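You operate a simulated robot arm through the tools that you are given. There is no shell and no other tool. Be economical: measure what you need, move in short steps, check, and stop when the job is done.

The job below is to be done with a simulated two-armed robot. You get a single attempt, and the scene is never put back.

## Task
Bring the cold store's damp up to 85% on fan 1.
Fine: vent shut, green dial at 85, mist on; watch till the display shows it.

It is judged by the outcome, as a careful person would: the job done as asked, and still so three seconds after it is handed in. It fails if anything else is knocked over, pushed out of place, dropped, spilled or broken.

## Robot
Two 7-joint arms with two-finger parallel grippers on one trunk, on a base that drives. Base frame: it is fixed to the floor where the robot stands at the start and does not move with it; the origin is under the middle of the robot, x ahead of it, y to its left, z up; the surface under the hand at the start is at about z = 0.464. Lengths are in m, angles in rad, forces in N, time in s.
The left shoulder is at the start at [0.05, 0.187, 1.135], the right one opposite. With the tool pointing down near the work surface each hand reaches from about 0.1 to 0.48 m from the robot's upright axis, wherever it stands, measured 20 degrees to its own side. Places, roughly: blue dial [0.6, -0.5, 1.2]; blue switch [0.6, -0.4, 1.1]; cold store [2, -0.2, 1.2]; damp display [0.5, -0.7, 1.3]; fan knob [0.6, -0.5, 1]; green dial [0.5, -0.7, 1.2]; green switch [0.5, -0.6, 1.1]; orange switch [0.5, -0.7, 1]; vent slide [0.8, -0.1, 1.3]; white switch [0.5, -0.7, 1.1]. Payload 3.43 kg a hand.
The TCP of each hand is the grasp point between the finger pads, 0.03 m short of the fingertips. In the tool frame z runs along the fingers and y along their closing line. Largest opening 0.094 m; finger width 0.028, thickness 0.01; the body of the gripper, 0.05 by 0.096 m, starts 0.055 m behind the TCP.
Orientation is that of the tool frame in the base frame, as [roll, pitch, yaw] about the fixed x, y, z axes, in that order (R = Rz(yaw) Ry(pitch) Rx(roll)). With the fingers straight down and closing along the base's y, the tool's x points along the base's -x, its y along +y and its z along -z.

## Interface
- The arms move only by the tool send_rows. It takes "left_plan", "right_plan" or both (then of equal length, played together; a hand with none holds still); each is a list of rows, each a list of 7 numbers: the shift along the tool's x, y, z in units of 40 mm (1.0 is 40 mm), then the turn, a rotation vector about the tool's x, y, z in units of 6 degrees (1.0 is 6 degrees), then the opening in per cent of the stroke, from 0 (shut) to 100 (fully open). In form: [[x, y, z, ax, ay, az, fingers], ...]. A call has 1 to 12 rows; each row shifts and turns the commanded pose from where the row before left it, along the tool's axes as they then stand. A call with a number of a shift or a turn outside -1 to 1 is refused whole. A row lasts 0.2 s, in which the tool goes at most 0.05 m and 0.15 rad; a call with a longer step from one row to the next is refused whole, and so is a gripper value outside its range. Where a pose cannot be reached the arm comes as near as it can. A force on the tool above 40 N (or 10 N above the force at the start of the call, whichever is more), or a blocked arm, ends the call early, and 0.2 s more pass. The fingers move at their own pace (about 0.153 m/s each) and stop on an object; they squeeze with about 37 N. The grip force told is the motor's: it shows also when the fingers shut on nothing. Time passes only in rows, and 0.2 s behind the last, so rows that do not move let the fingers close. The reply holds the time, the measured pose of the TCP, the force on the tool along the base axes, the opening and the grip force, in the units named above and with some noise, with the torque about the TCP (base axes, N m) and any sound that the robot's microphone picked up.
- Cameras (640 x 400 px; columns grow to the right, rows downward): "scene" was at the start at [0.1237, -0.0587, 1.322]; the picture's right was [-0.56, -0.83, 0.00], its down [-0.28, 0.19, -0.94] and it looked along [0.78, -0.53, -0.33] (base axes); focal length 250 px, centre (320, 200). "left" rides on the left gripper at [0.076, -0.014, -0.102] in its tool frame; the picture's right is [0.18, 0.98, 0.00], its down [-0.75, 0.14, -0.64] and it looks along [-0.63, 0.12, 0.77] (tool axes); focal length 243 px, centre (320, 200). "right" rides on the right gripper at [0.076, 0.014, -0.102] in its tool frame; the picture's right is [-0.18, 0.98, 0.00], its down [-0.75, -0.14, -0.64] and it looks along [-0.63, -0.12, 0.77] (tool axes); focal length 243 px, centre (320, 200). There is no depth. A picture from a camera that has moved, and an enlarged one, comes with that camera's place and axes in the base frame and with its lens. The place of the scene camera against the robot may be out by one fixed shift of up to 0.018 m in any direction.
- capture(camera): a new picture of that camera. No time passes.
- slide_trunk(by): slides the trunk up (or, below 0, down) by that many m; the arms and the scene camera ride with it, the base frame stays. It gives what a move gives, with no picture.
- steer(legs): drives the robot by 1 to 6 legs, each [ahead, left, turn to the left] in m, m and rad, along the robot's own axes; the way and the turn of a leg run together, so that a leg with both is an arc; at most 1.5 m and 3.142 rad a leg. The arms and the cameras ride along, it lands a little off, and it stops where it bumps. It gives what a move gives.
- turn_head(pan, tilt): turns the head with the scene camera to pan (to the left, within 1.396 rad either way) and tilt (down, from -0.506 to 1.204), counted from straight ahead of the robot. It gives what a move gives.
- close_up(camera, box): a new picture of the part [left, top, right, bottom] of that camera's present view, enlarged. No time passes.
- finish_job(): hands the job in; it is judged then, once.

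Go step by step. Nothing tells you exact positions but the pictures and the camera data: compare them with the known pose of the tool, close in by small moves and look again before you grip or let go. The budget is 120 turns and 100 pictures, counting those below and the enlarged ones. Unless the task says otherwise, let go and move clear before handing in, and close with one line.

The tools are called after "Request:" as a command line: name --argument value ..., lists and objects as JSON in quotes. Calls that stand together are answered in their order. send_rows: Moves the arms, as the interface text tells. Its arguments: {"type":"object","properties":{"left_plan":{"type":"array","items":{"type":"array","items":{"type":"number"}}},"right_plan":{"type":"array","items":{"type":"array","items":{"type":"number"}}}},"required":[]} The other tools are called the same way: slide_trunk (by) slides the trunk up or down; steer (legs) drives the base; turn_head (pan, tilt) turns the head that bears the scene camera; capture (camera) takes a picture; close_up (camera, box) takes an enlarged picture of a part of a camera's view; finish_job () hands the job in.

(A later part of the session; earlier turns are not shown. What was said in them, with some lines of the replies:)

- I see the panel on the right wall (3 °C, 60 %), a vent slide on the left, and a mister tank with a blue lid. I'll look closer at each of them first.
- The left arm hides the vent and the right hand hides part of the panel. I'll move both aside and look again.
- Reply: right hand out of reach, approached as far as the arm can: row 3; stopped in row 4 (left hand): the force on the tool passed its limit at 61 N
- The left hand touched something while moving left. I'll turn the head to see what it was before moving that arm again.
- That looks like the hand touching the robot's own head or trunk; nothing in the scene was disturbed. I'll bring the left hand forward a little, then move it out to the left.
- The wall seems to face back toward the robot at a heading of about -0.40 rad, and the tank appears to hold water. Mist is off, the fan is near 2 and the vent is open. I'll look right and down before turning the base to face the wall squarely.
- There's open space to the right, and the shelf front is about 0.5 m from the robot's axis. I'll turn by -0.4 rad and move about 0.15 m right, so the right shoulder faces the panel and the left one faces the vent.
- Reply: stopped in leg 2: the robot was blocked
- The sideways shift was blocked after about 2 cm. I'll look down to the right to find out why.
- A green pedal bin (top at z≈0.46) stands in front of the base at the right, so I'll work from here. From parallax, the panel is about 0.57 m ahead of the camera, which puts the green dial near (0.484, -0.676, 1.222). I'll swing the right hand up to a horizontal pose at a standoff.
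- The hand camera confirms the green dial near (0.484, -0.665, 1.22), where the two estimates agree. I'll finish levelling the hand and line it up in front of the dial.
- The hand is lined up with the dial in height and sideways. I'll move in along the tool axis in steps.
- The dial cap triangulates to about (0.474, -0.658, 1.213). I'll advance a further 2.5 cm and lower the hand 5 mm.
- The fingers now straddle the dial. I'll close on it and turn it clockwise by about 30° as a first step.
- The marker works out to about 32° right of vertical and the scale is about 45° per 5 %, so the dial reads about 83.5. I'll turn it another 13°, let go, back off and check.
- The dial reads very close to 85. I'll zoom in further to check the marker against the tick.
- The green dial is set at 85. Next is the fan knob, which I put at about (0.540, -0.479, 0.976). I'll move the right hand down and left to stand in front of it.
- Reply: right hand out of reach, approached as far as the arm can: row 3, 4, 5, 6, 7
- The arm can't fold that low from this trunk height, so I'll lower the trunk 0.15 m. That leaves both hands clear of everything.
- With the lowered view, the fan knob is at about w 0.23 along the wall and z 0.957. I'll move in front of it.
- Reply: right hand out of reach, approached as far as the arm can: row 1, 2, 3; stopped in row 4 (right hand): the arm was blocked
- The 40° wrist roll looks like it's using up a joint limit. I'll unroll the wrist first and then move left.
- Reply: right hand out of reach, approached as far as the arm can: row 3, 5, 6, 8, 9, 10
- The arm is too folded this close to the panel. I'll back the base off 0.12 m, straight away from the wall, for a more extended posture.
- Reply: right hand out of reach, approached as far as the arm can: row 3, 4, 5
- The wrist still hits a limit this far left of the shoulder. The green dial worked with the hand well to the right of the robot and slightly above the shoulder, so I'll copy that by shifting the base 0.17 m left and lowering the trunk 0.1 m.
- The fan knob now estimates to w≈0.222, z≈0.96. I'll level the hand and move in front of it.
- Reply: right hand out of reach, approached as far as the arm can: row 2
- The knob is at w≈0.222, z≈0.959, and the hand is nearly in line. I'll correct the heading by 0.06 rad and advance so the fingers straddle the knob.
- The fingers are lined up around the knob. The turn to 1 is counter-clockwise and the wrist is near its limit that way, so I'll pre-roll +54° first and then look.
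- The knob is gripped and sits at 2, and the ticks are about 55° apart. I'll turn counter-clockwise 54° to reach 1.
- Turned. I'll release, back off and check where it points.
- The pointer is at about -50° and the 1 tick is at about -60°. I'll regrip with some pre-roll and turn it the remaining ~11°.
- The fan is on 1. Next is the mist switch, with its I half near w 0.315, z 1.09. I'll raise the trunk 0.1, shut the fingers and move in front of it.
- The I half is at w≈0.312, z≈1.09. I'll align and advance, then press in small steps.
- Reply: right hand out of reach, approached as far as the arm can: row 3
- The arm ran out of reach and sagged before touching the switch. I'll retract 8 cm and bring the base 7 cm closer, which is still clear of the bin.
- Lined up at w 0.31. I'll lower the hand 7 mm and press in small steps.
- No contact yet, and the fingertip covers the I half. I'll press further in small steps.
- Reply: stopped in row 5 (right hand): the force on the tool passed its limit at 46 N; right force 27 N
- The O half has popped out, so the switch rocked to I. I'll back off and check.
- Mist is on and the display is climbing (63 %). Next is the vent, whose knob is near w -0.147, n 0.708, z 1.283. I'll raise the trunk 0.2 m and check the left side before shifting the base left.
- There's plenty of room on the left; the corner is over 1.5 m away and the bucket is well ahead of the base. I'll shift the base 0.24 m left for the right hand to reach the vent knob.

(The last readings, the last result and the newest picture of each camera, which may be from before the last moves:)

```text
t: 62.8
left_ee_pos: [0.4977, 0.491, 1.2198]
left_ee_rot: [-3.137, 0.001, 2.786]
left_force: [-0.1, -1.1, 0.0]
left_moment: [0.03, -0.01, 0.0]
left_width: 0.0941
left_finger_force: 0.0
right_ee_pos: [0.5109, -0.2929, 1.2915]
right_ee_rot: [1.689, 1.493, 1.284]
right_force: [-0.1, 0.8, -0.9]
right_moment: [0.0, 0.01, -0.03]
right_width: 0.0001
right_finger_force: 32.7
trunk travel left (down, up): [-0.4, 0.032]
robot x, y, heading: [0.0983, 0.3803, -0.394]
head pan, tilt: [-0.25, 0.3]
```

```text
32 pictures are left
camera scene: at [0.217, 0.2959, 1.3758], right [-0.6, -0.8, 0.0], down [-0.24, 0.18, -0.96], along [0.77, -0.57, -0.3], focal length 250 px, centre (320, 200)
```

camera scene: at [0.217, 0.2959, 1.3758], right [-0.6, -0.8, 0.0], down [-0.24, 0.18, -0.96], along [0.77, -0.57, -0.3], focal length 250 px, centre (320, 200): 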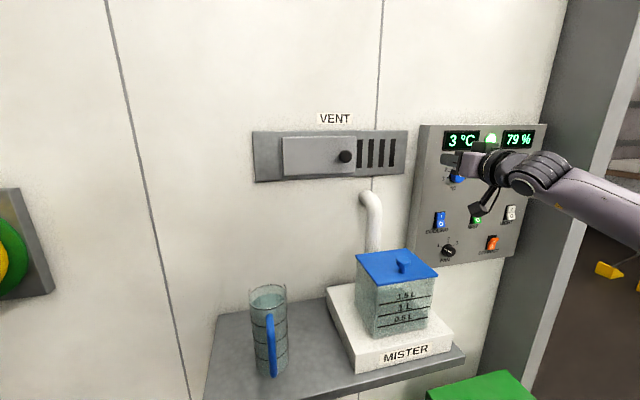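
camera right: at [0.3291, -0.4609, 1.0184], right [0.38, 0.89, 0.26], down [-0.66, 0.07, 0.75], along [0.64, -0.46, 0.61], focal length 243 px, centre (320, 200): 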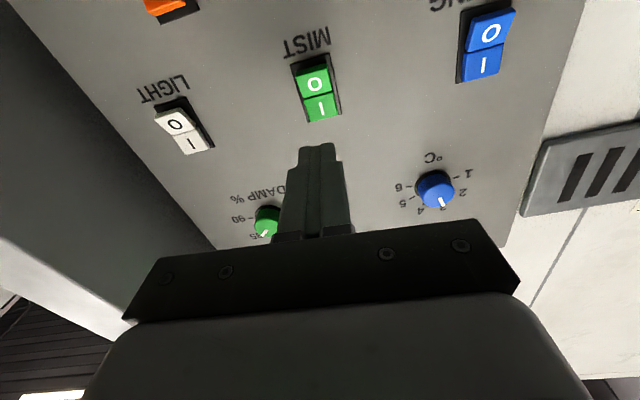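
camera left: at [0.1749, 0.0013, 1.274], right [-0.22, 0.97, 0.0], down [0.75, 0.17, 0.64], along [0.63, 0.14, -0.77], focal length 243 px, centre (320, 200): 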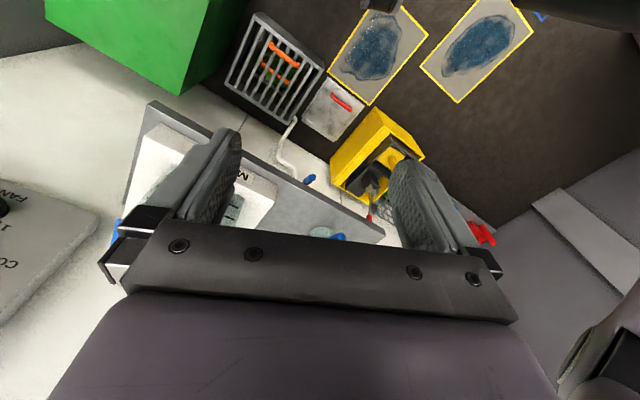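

The display reads 79 % and is rising. The vent knob estimate holds at w -0.146, z 1.283, so I'll roll the wrist for clearance and move the right hand left to face it.

Request:
send_rows --right_plan '[[0, 0, 0, 0, 0, 1, 65], [0, 0, 0, 0, 0, 1, 65], [0, 0, 0, 0, 0, 1, 65], [0, 0, 0, 0, 0, 1, 65], [0, 0, 0, 0, 0, 1, 65], [0, 0, 0, 0, 0, 1, 65], [0, 0, 0, 0, 0, 1, 65], [0.805, 0.71, 0, 0, 0, 0, 65], [0.805, 0.71, 0, 0, 0, 0, 65], [0.805, 0.71, 0, 0, 0, 0, 65], [0.805, 0.71, 0, 0, 0, 0, 65], [0.805, 0.71, 0, 0, 0, 0, 65]]'

Request:
capture --camera "right"

Request:
capture --camera "scene"

```text
t: 65.4
left_ee_pos: [0.4972, 0.4931, 1.2199]
left_ee_rot: [-3.138, 0.001, 2.787]
left_force: [-0.4, 0.3, -0.5]
left_moment: [0.0, -0.06, -0.01]
left_width: 0.0941
left_finger_force: 0.1
right_ee_pos: [0.596, -0.0948, 1.2852]
right_ee_rot: [1.58, 0.76, 1.175]
right_force: [0.5, -0.1, -0.1]
right_moment: [0.01, -0.01, -0.03]
right_width: 0.0613
right_finger_force: 0.0
trunk travel left (down, up): [-0.4, 0.032]
robot x, y, heading: [0.1012, 0.3778, -0.392]
head pan, tilt: [-0.25, 0.3]
```

```text
31 pictures are left
camera right: at [0.5259, 0.0054, 1.244], right [0.22, 0.5, 0.84], down [-0.84, -0.34, 0.42], along [0.5, -0.8, 0.34], focal length 243 px, centre (320, 200)
```

right: 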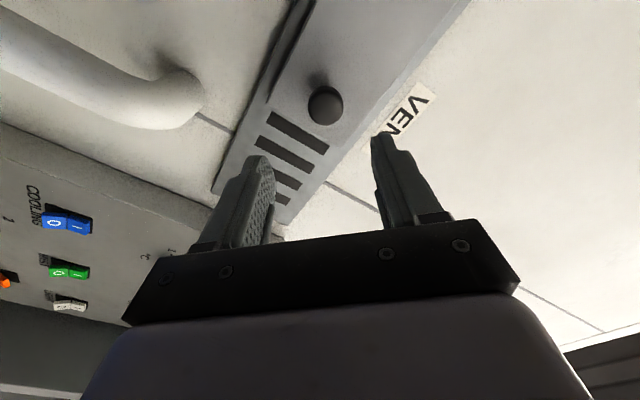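

```text
30 pictures are left
camera scene: at [0.2166, 0.2968, 1.3759], right [-0.6, -0.8, 0.0], down [-0.24, 0.18, -0.96], along [0.76, -0.57, -0.29], focal length 250 px, centre (320, 200)
```

scene: 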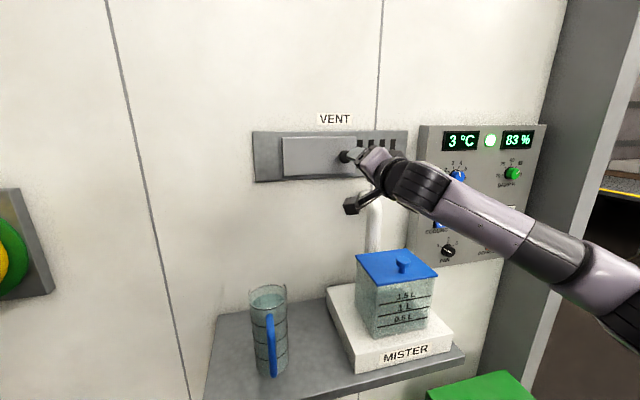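

Well aligned, within about 4 mm. I'll advance 8 cm and check.

Request:
send_rows --right_plan '[[0.03, 0.05, 0.7, 0, 0, 0, 65], [0, 0, 0.7, 0, 0, 0, 65], [0, 0, 0.6, 0, 0, 0, 65]]'

Request:
capture --camera "right"

Request:
close_up --camera "scene" --box '[300, 110, 420, 210]'

```text
t: 66.2
left_ee_pos: [0.497, 0.4913, 1.2193]
left_ee_rot: [-3.137, 0.0, 2.786]
left_force: [-0.2, 0.3, -0.4]
left_moment: [0.0, -0.01, 0.01]
left_width: 0.0938
left_finger_force: 0.1
right_ee_pos: [0.6719, -0.1249, 1.2855]
right_ee_rot: [1.586, 0.757, 1.177]
right_force: [-0.7, 0.0, -0.1]
right_moment: [0.03, -0.02, 0.0]
right_width: 0.0609
right_finger_force: 0.0
trunk travel left (down, up): [-0.4, 0.032]
robot x, y, heading: [0.1025, 0.3776, -0.394]
head pan, tilt: [-0.25, 0.3]
```

```text
29 pictures are left
camera right: at [0.6018, -0.0255, 1.2441], right [0.22, 0.5, 0.84], down [-0.84, -0.34, 0.42], along [0.5, -0.8, 0.34], focal length 243 px, centre (320, 200)
```

right: 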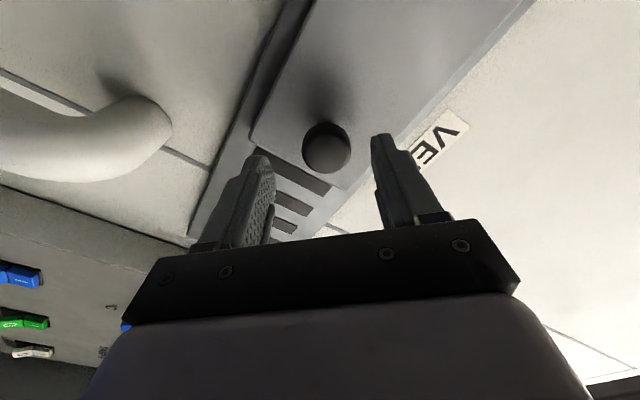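

```text
4.00 times, centred on (360, 160) of scene
camera zoom: at [0.2174, 0.296, 1.3758], right [-0.6, -0.8, 0.0], down [-0.24, 0.18, -0.96], along [0.76, -0.57, -0.3], focal length 1000 px, centre (160, 360)
```

zoom: 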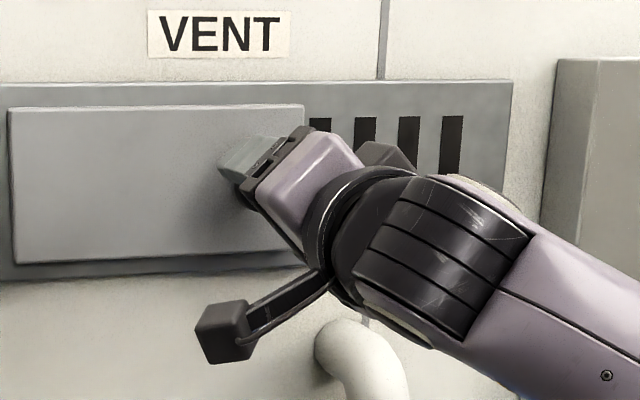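

The knob is centred at n 0.712. I'll advance 3 cm more and close on it.

Request:
send_rows --right_plan '[[-0.04, 0.05, 0.4, 0, 0, 0, 65], [0, 0, 0.35, 0, 0, 0, 65], [0, 0, 0, 0, 0, 0, 0], [0, 0, 0, 0, 0, 0, 0], [0, 0, 0, 0, 0, 0, 0]]'

Request:
capture --camera "right"

```text
t: 67.4
left_ee_pos: [0.4977, 0.4913, 1.2196]
left_ee_rot: [-3.139, 0.0, 2.787]
left_force: [-0.2, 0.3, 0.6]
left_moment: [-0.02, 0.02, -0.03]
left_width: 0.0938
left_finger_force: 0.1
right_ee_pos: [0.6992, -0.1362, 1.2885]
right_ee_rot: [1.58, 0.76, 1.178]
right_force: [6.2, -0.9, 7.4]
right_moment: [-0.02, 0.3, 0.75]
right_width: 0.0332
right_finger_force: 45.5
trunk travel left (down, up): [-0.4, 0.032]
robot x, y, heading: [0.1005, 0.378, -0.391]
head pan, tilt: [-0.25, 0.3]
```

```text
27 pictures are left
camera right: at [0.6289, -0.0365, 1.2472], right [0.22, 0.5, 0.84], down [-0.84, -0.34, 0.42], along [0.5, -0.8, 0.34], focal length 243 px, centre (320, 200)
```

right: 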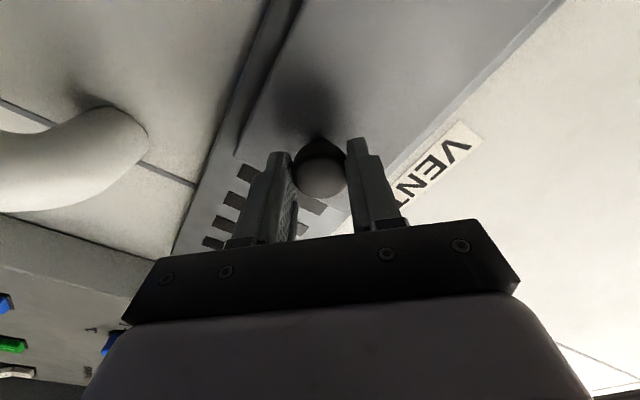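

The knob is gripped. I'll drag it right along the wall.

Request:
send_rows --right_plan '[[-0.362, -0.345, 0, 0, 0, 0, 0], [-0.362, -0.345, 0, 0, 0, 0, 0], [-0.362, -0.345, 0, 0, 0, 0, 0], [-0.362, -0.345, 0, 0, 0, 0, 0], [-0.362, -0.345, 0, 0, 0, 0, 0], [-0.36, -0.345, 0, 0, 0, 0, 0]]'

Request:
capture --camera "scene"

```text
t: 68.8
left_ee_pos: [0.4985, 0.4912, 1.2197]
left_ee_rot: [-3.138, 0.0, 2.785]
left_force: [0.4, 0.3, -0.9]
left_moment: [0.03, 0.03, 0.01]
left_width: 0.0938
left_finger_force: 0.0
right_ee_pos: [0.6514, -0.2495, 1.2876]
right_ee_rot: [1.575, 0.76, 1.169]
right_force: [20.0, -11.0, 22.7]
right_moment: [-0.2, -0.58, -0.31]
right_width: 0.0333
right_finger_force: 45.4
trunk travel left (down, up): [-0.4, 0.032]
robot x, y, heading: [0.0991, 0.3793, -0.392]
head pan, tilt: [-0.25, 0.3]
```

```text
26 pictures are left
camera scene: at [0.2179, 0.2958, 1.3758], right [-0.6, -0.8, 0.0], down [-0.24, 0.18, -0.96], along [0.76, -0.57, -0.3], focal length 250 px, centre (320, 200)
```

scene: 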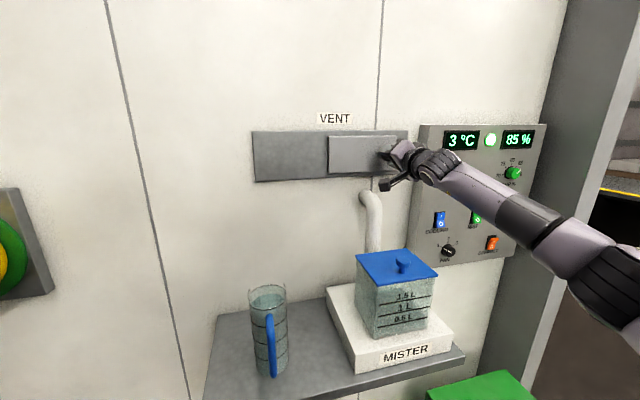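

The vent slid about 12 cm and the display reads 85 %. I'll zoom in to see whether all the slots are covered.

Request:
close_up --camera "scene" --box '[310, 110, 430, 190]'

Request:
capture --camera "right"

```text
5.00 times, centred on (370, 150) of scene
camera zoom: at [0.2179, 0.2958, 1.3758], right [-0.6, -0.8, 0.0], down [-0.24, 0.18, -0.96], along [0.76, -0.57, -0.3], focal length 1250 px, centre (70, 450)
```

zoom: 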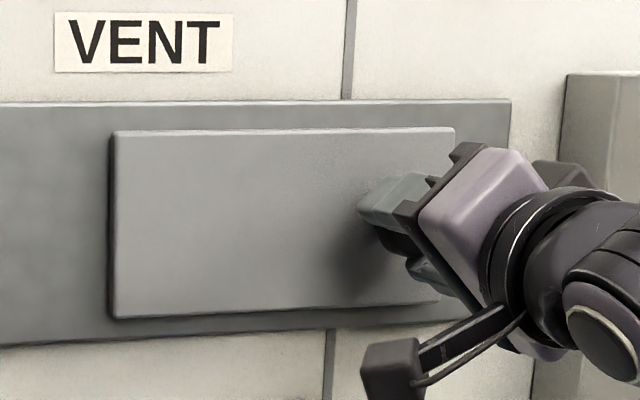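

```text
24 pictures are left
camera right: at [0.582, -0.1488, 1.2468], right [0.22, 0.5, 0.84], down [-0.84, -0.34, 0.42], along [0.49, -0.8, 0.35], focal length 243 px, centre (320, 200)
```

right: 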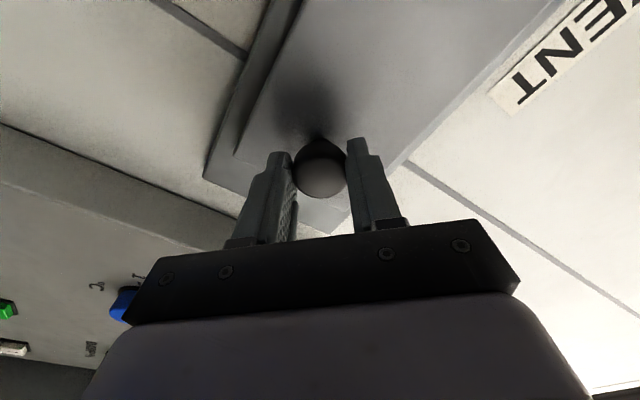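

All the slots are covered, but with little to spare. I'll nudge it a little further to its stop, release and back off.

Request:
send_rows --right_plan '[[-0.15, -0.14, 0, 0, 0, 0, 0], [-0.15, -0.14, 0, 0, 0, 0, 0], [-0.15, -0.14, 0, 0, 0, 0, 0]]'

Request:
send_rows --right_plan '[[0, 0, 0, 0, 0, 0, 65], [0, 0, 0, 0, 0, 0, 65], [0, 0, -0.6, 0, 0, 0, 65], [0, 0, -1, 0, 0, 0, 65], [0, 0, -1, 0, 0, 0, 65], [-0.7, -0.6, 0, 0, 0, 0, 65], [-0.7, -0.6, 0, 0, 0, 0, 65], [-0.7, -0.6, 0, 0, 0, 0, 65]]'

Request:
capture --camera "scene"

```text
t: 69.6
left_ee_pos: [0.4982, 0.4927, 1.2195]
left_ee_rot: [-3.137, 0.001, 2.784]
left_force: [-0.3, 0.2, -0.5]
left_moment: [0.02, -0.02, 0.03]
left_width: 0.0941
left_finger_force: 0.1
right_ee_pos: [0.6423, -0.2692, 1.2885]
right_ee_rot: [1.578, 0.759, 1.174]
right_force: [18.9, -7.0, 21.2]
right_moment: [0.02, -0.08, 0.26]
right_width: 0.0331
right_finger_force: 44.7
trunk travel left (down, up): [-0.4, 0.032]
robot x, y, heading: [0.1016, 0.3788, -0.394]
head pan, tilt: [-0.25, 0.3]
```

```text
t: 71.4
left_ee_pos: [0.4964, 0.4903, 1.2203]
left_ee_rot: [-3.138, 0.0, 2.786]
left_force: [0.0, -0.6, 0.2]
left_moment: [0.02, 0.02, 0.01]
left_width: 0.094
left_finger_force: 0.1
right_ee_pos: [0.5041, -0.3321, 1.2936]
right_ee_rot: [1.585, 0.76, 1.177]
right_force: [-0.5, -0.6, 0.4]
right_moment: [0.0, 0.02, 0.01]
right_width: 0.0612
right_finger_force: 0.0
trunk travel left (down, up): [-0.4, 0.032]
robot x, y, heading: [0.1003, 0.3795, -0.395]
head pan, tilt: [-0.25, 0.3]
```

```text
23 pictures are left
camera scene: at [0.2168, 0.2954, 1.3758], right [-0.6, -0.8, 0.0], down [-0.24, 0.18, -0.96], along [0.76, -0.57, -0.3], focal length 250 px, centre (320, 200)
```

scene: 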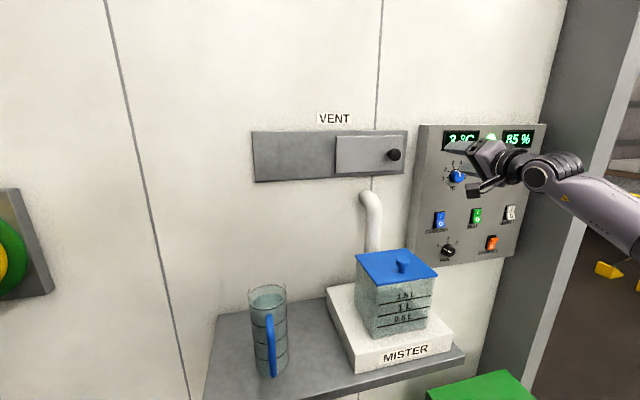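

The vent is fully shut and the display reads 85 %. I'll pull the hand clear and check that the panel reading holds.

Request:
send_rows --right_plan '[[0, 0, -1, 0, 0, 0, 65], [0.7, -0.7, -0.3, 0, 0, 0, 65], [0.7, -0.7, -0.3, 0, 0, 0, 65], [0.7, -0.7, 0, 0, 0, 0, 65], [0.7, -0.7, 0, 0, 0, 0, 65], [0.7, -0.7, 0, 0, 0, 0, 65], [0, 0, 0, 0, 0, 0, 65], [0, 0, 0, 0, 0, 0, 65], [0, 0, 0, 0, 0, 0, 65], [0, 0, 0, 0, 0, 0, 65], [0, 0, 0, 0, 0, 0, 65], [0, 0, 0, 0, 0, 0, 65]]'

Request:
turn_head --pan -0.5 --tilt 0.3

Request:
capture --camera "scene"

```text
t: 74.0
left_ee_pos: [0.4978, 0.4918, 1.2192]
left_ee_rot: [-3.139, -0.001, 2.785]
left_force: [-0.5, 0.1, -0.2]
left_moment: [-0.03, 0.0, -0.01]
left_width: 0.0939
left_finger_force: 0.0
right_ee_pos: [0.4428, -0.2998, 1.0967]
right_ee_rot: [1.585, 0.758, 1.177]
right_force: [0.9, -0.1, -0.2]
right_moment: [-0.02, -0.01, 0.03]
right_width: 0.0613
right_finger_force: 0.1
trunk travel left (down, up): [-0.4, 0.032]
robot x, y, heading: [0.1037, 0.3841, -0.393]
head pan, tilt: [-0.25, 0.3]
```

```text
t: 74.8
left_ee_pos: [0.4975, 0.4916, 1.2197]
left_ee_rot: [-3.138, 0.0, 2.786]
left_force: [-0.4, -0.6, -0.4]
left_moment: [-0.01, 0.03, 0.01]
left_width: 0.0938
left_finger_force: 0.0
right_ee_pos: [0.443, -0.2999, 1.0971]
right_ee_rot: [1.583, 0.759, 1.175]
right_force: [-0.6, 0.6, -0.1]
right_moment: [-0.02, -0.02, 0.01]
right_width: 0.0609
right_finger_force: 0.0
trunk travel left (down, up): [-0.4, 0.032]
robot x, y, heading: [0.1018, 0.3831, -0.395]
head pan, tilt: [-0.499, 0.3]
```

```text
22 pictures are left
camera scene: at [0.2009, 0.2792, 1.3758], right [-0.78, -0.63, 0.0], down [-0.19, 0.23, -0.96], along [0.6, -0.74, -0.3], focal length 250 px, centre (320, 200)
```

scene: 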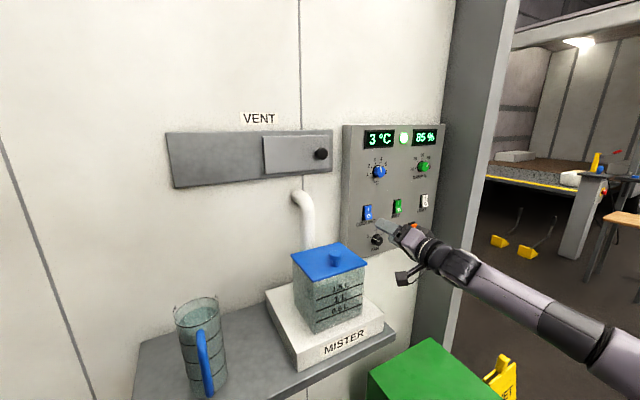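

Request:
close_up --camera "scene" --box '[340, 115, 450, 260]'

Request:
send_rows --right_plan '[[0, 0, -0.5, 0, 0, 0, 65], [0, 0, -0.5, 0, 0, 0, 65], [0, 0, 0, 0, 0, 0, 65], [0, 0, 0, 0, 0, 0, 65], [0, 0, 0, 0, 0, 0, 65], [0, 0, 0, 0, 0, 0, 65], [0, 0, 0, 0, 0, 0, 65], [0, 0, 0, 0, 0, 0, 65], [0, 0, 0, 0, 0, 0, 65], [0, 0, 0, 0, 0, 0, 65], [0, 0, 0, 0, 0, 0, 65], [0, 0, 0, 0, 0, 0, 65]]'

Request:
close_up --camera "scene" --box '[340, 115, 450, 260]'

```text
2.76 times, centred on (395, 188) of scene
camera zoom: at [0.2009, 0.2792, 1.3758], right [-0.78, -0.63, 0.0], down [-0.19, 0.23, -0.96], along [0.6, -0.74, -0.3], focal length 690 px, centre (113, 234)
```

zoom: 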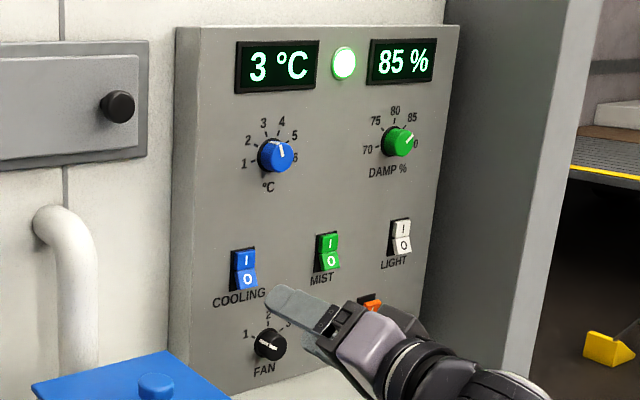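

```text
t: 77.4
left_ee_pos: [0.4969, 0.4906, 1.2189]
left_ee_rot: [-3.137, 0.0, 2.786]
left_force: [0.1, 0.3, 0.0]
left_moment: [0.0, -0.01, 0.0]
left_width: 0.0942
left_finger_force: 0.0
right_ee_pos: [0.4082, -0.2819, 1.0963]
right_ee_rot: [1.585, 0.759, 1.176]
right_force: [-0.6, -0.1, 0.2]
right_moment: [0.0, -0.01, 0.0]
right_width: 0.0612
right_finger_force: 0.0
trunk travel left (down, up): [-0.4, 0.032]
robot x, y, heading: [0.1014, 0.3812, -0.391]
head pan, tilt: [-0.499, 0.3]
```

```text
2.76 times, centred on (395, 188) of scene
camera zoom: at [0.2008, 0.2791, 1.3758], right [-0.78, -0.63, 0.0], down [-0.19, 0.23, -0.96], along [0.6, -0.74, -0.3], focal length 690 px, centre (113, 234)
```

zoom: 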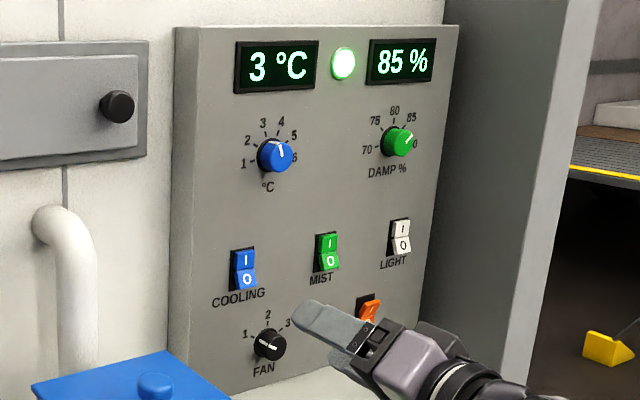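

The display holds steady at 85 %. The vent is shut, the green dial is at 85, mist is on and the fan is on 1; both hands are clear, so I'm handing in.

Request:
finish_job

```text
The job is handed in.
```

The cold store is at 85 % damp on fan 1, with the vent shut, the green dial at 85 and mist on; the display held 85 % before I handed in.
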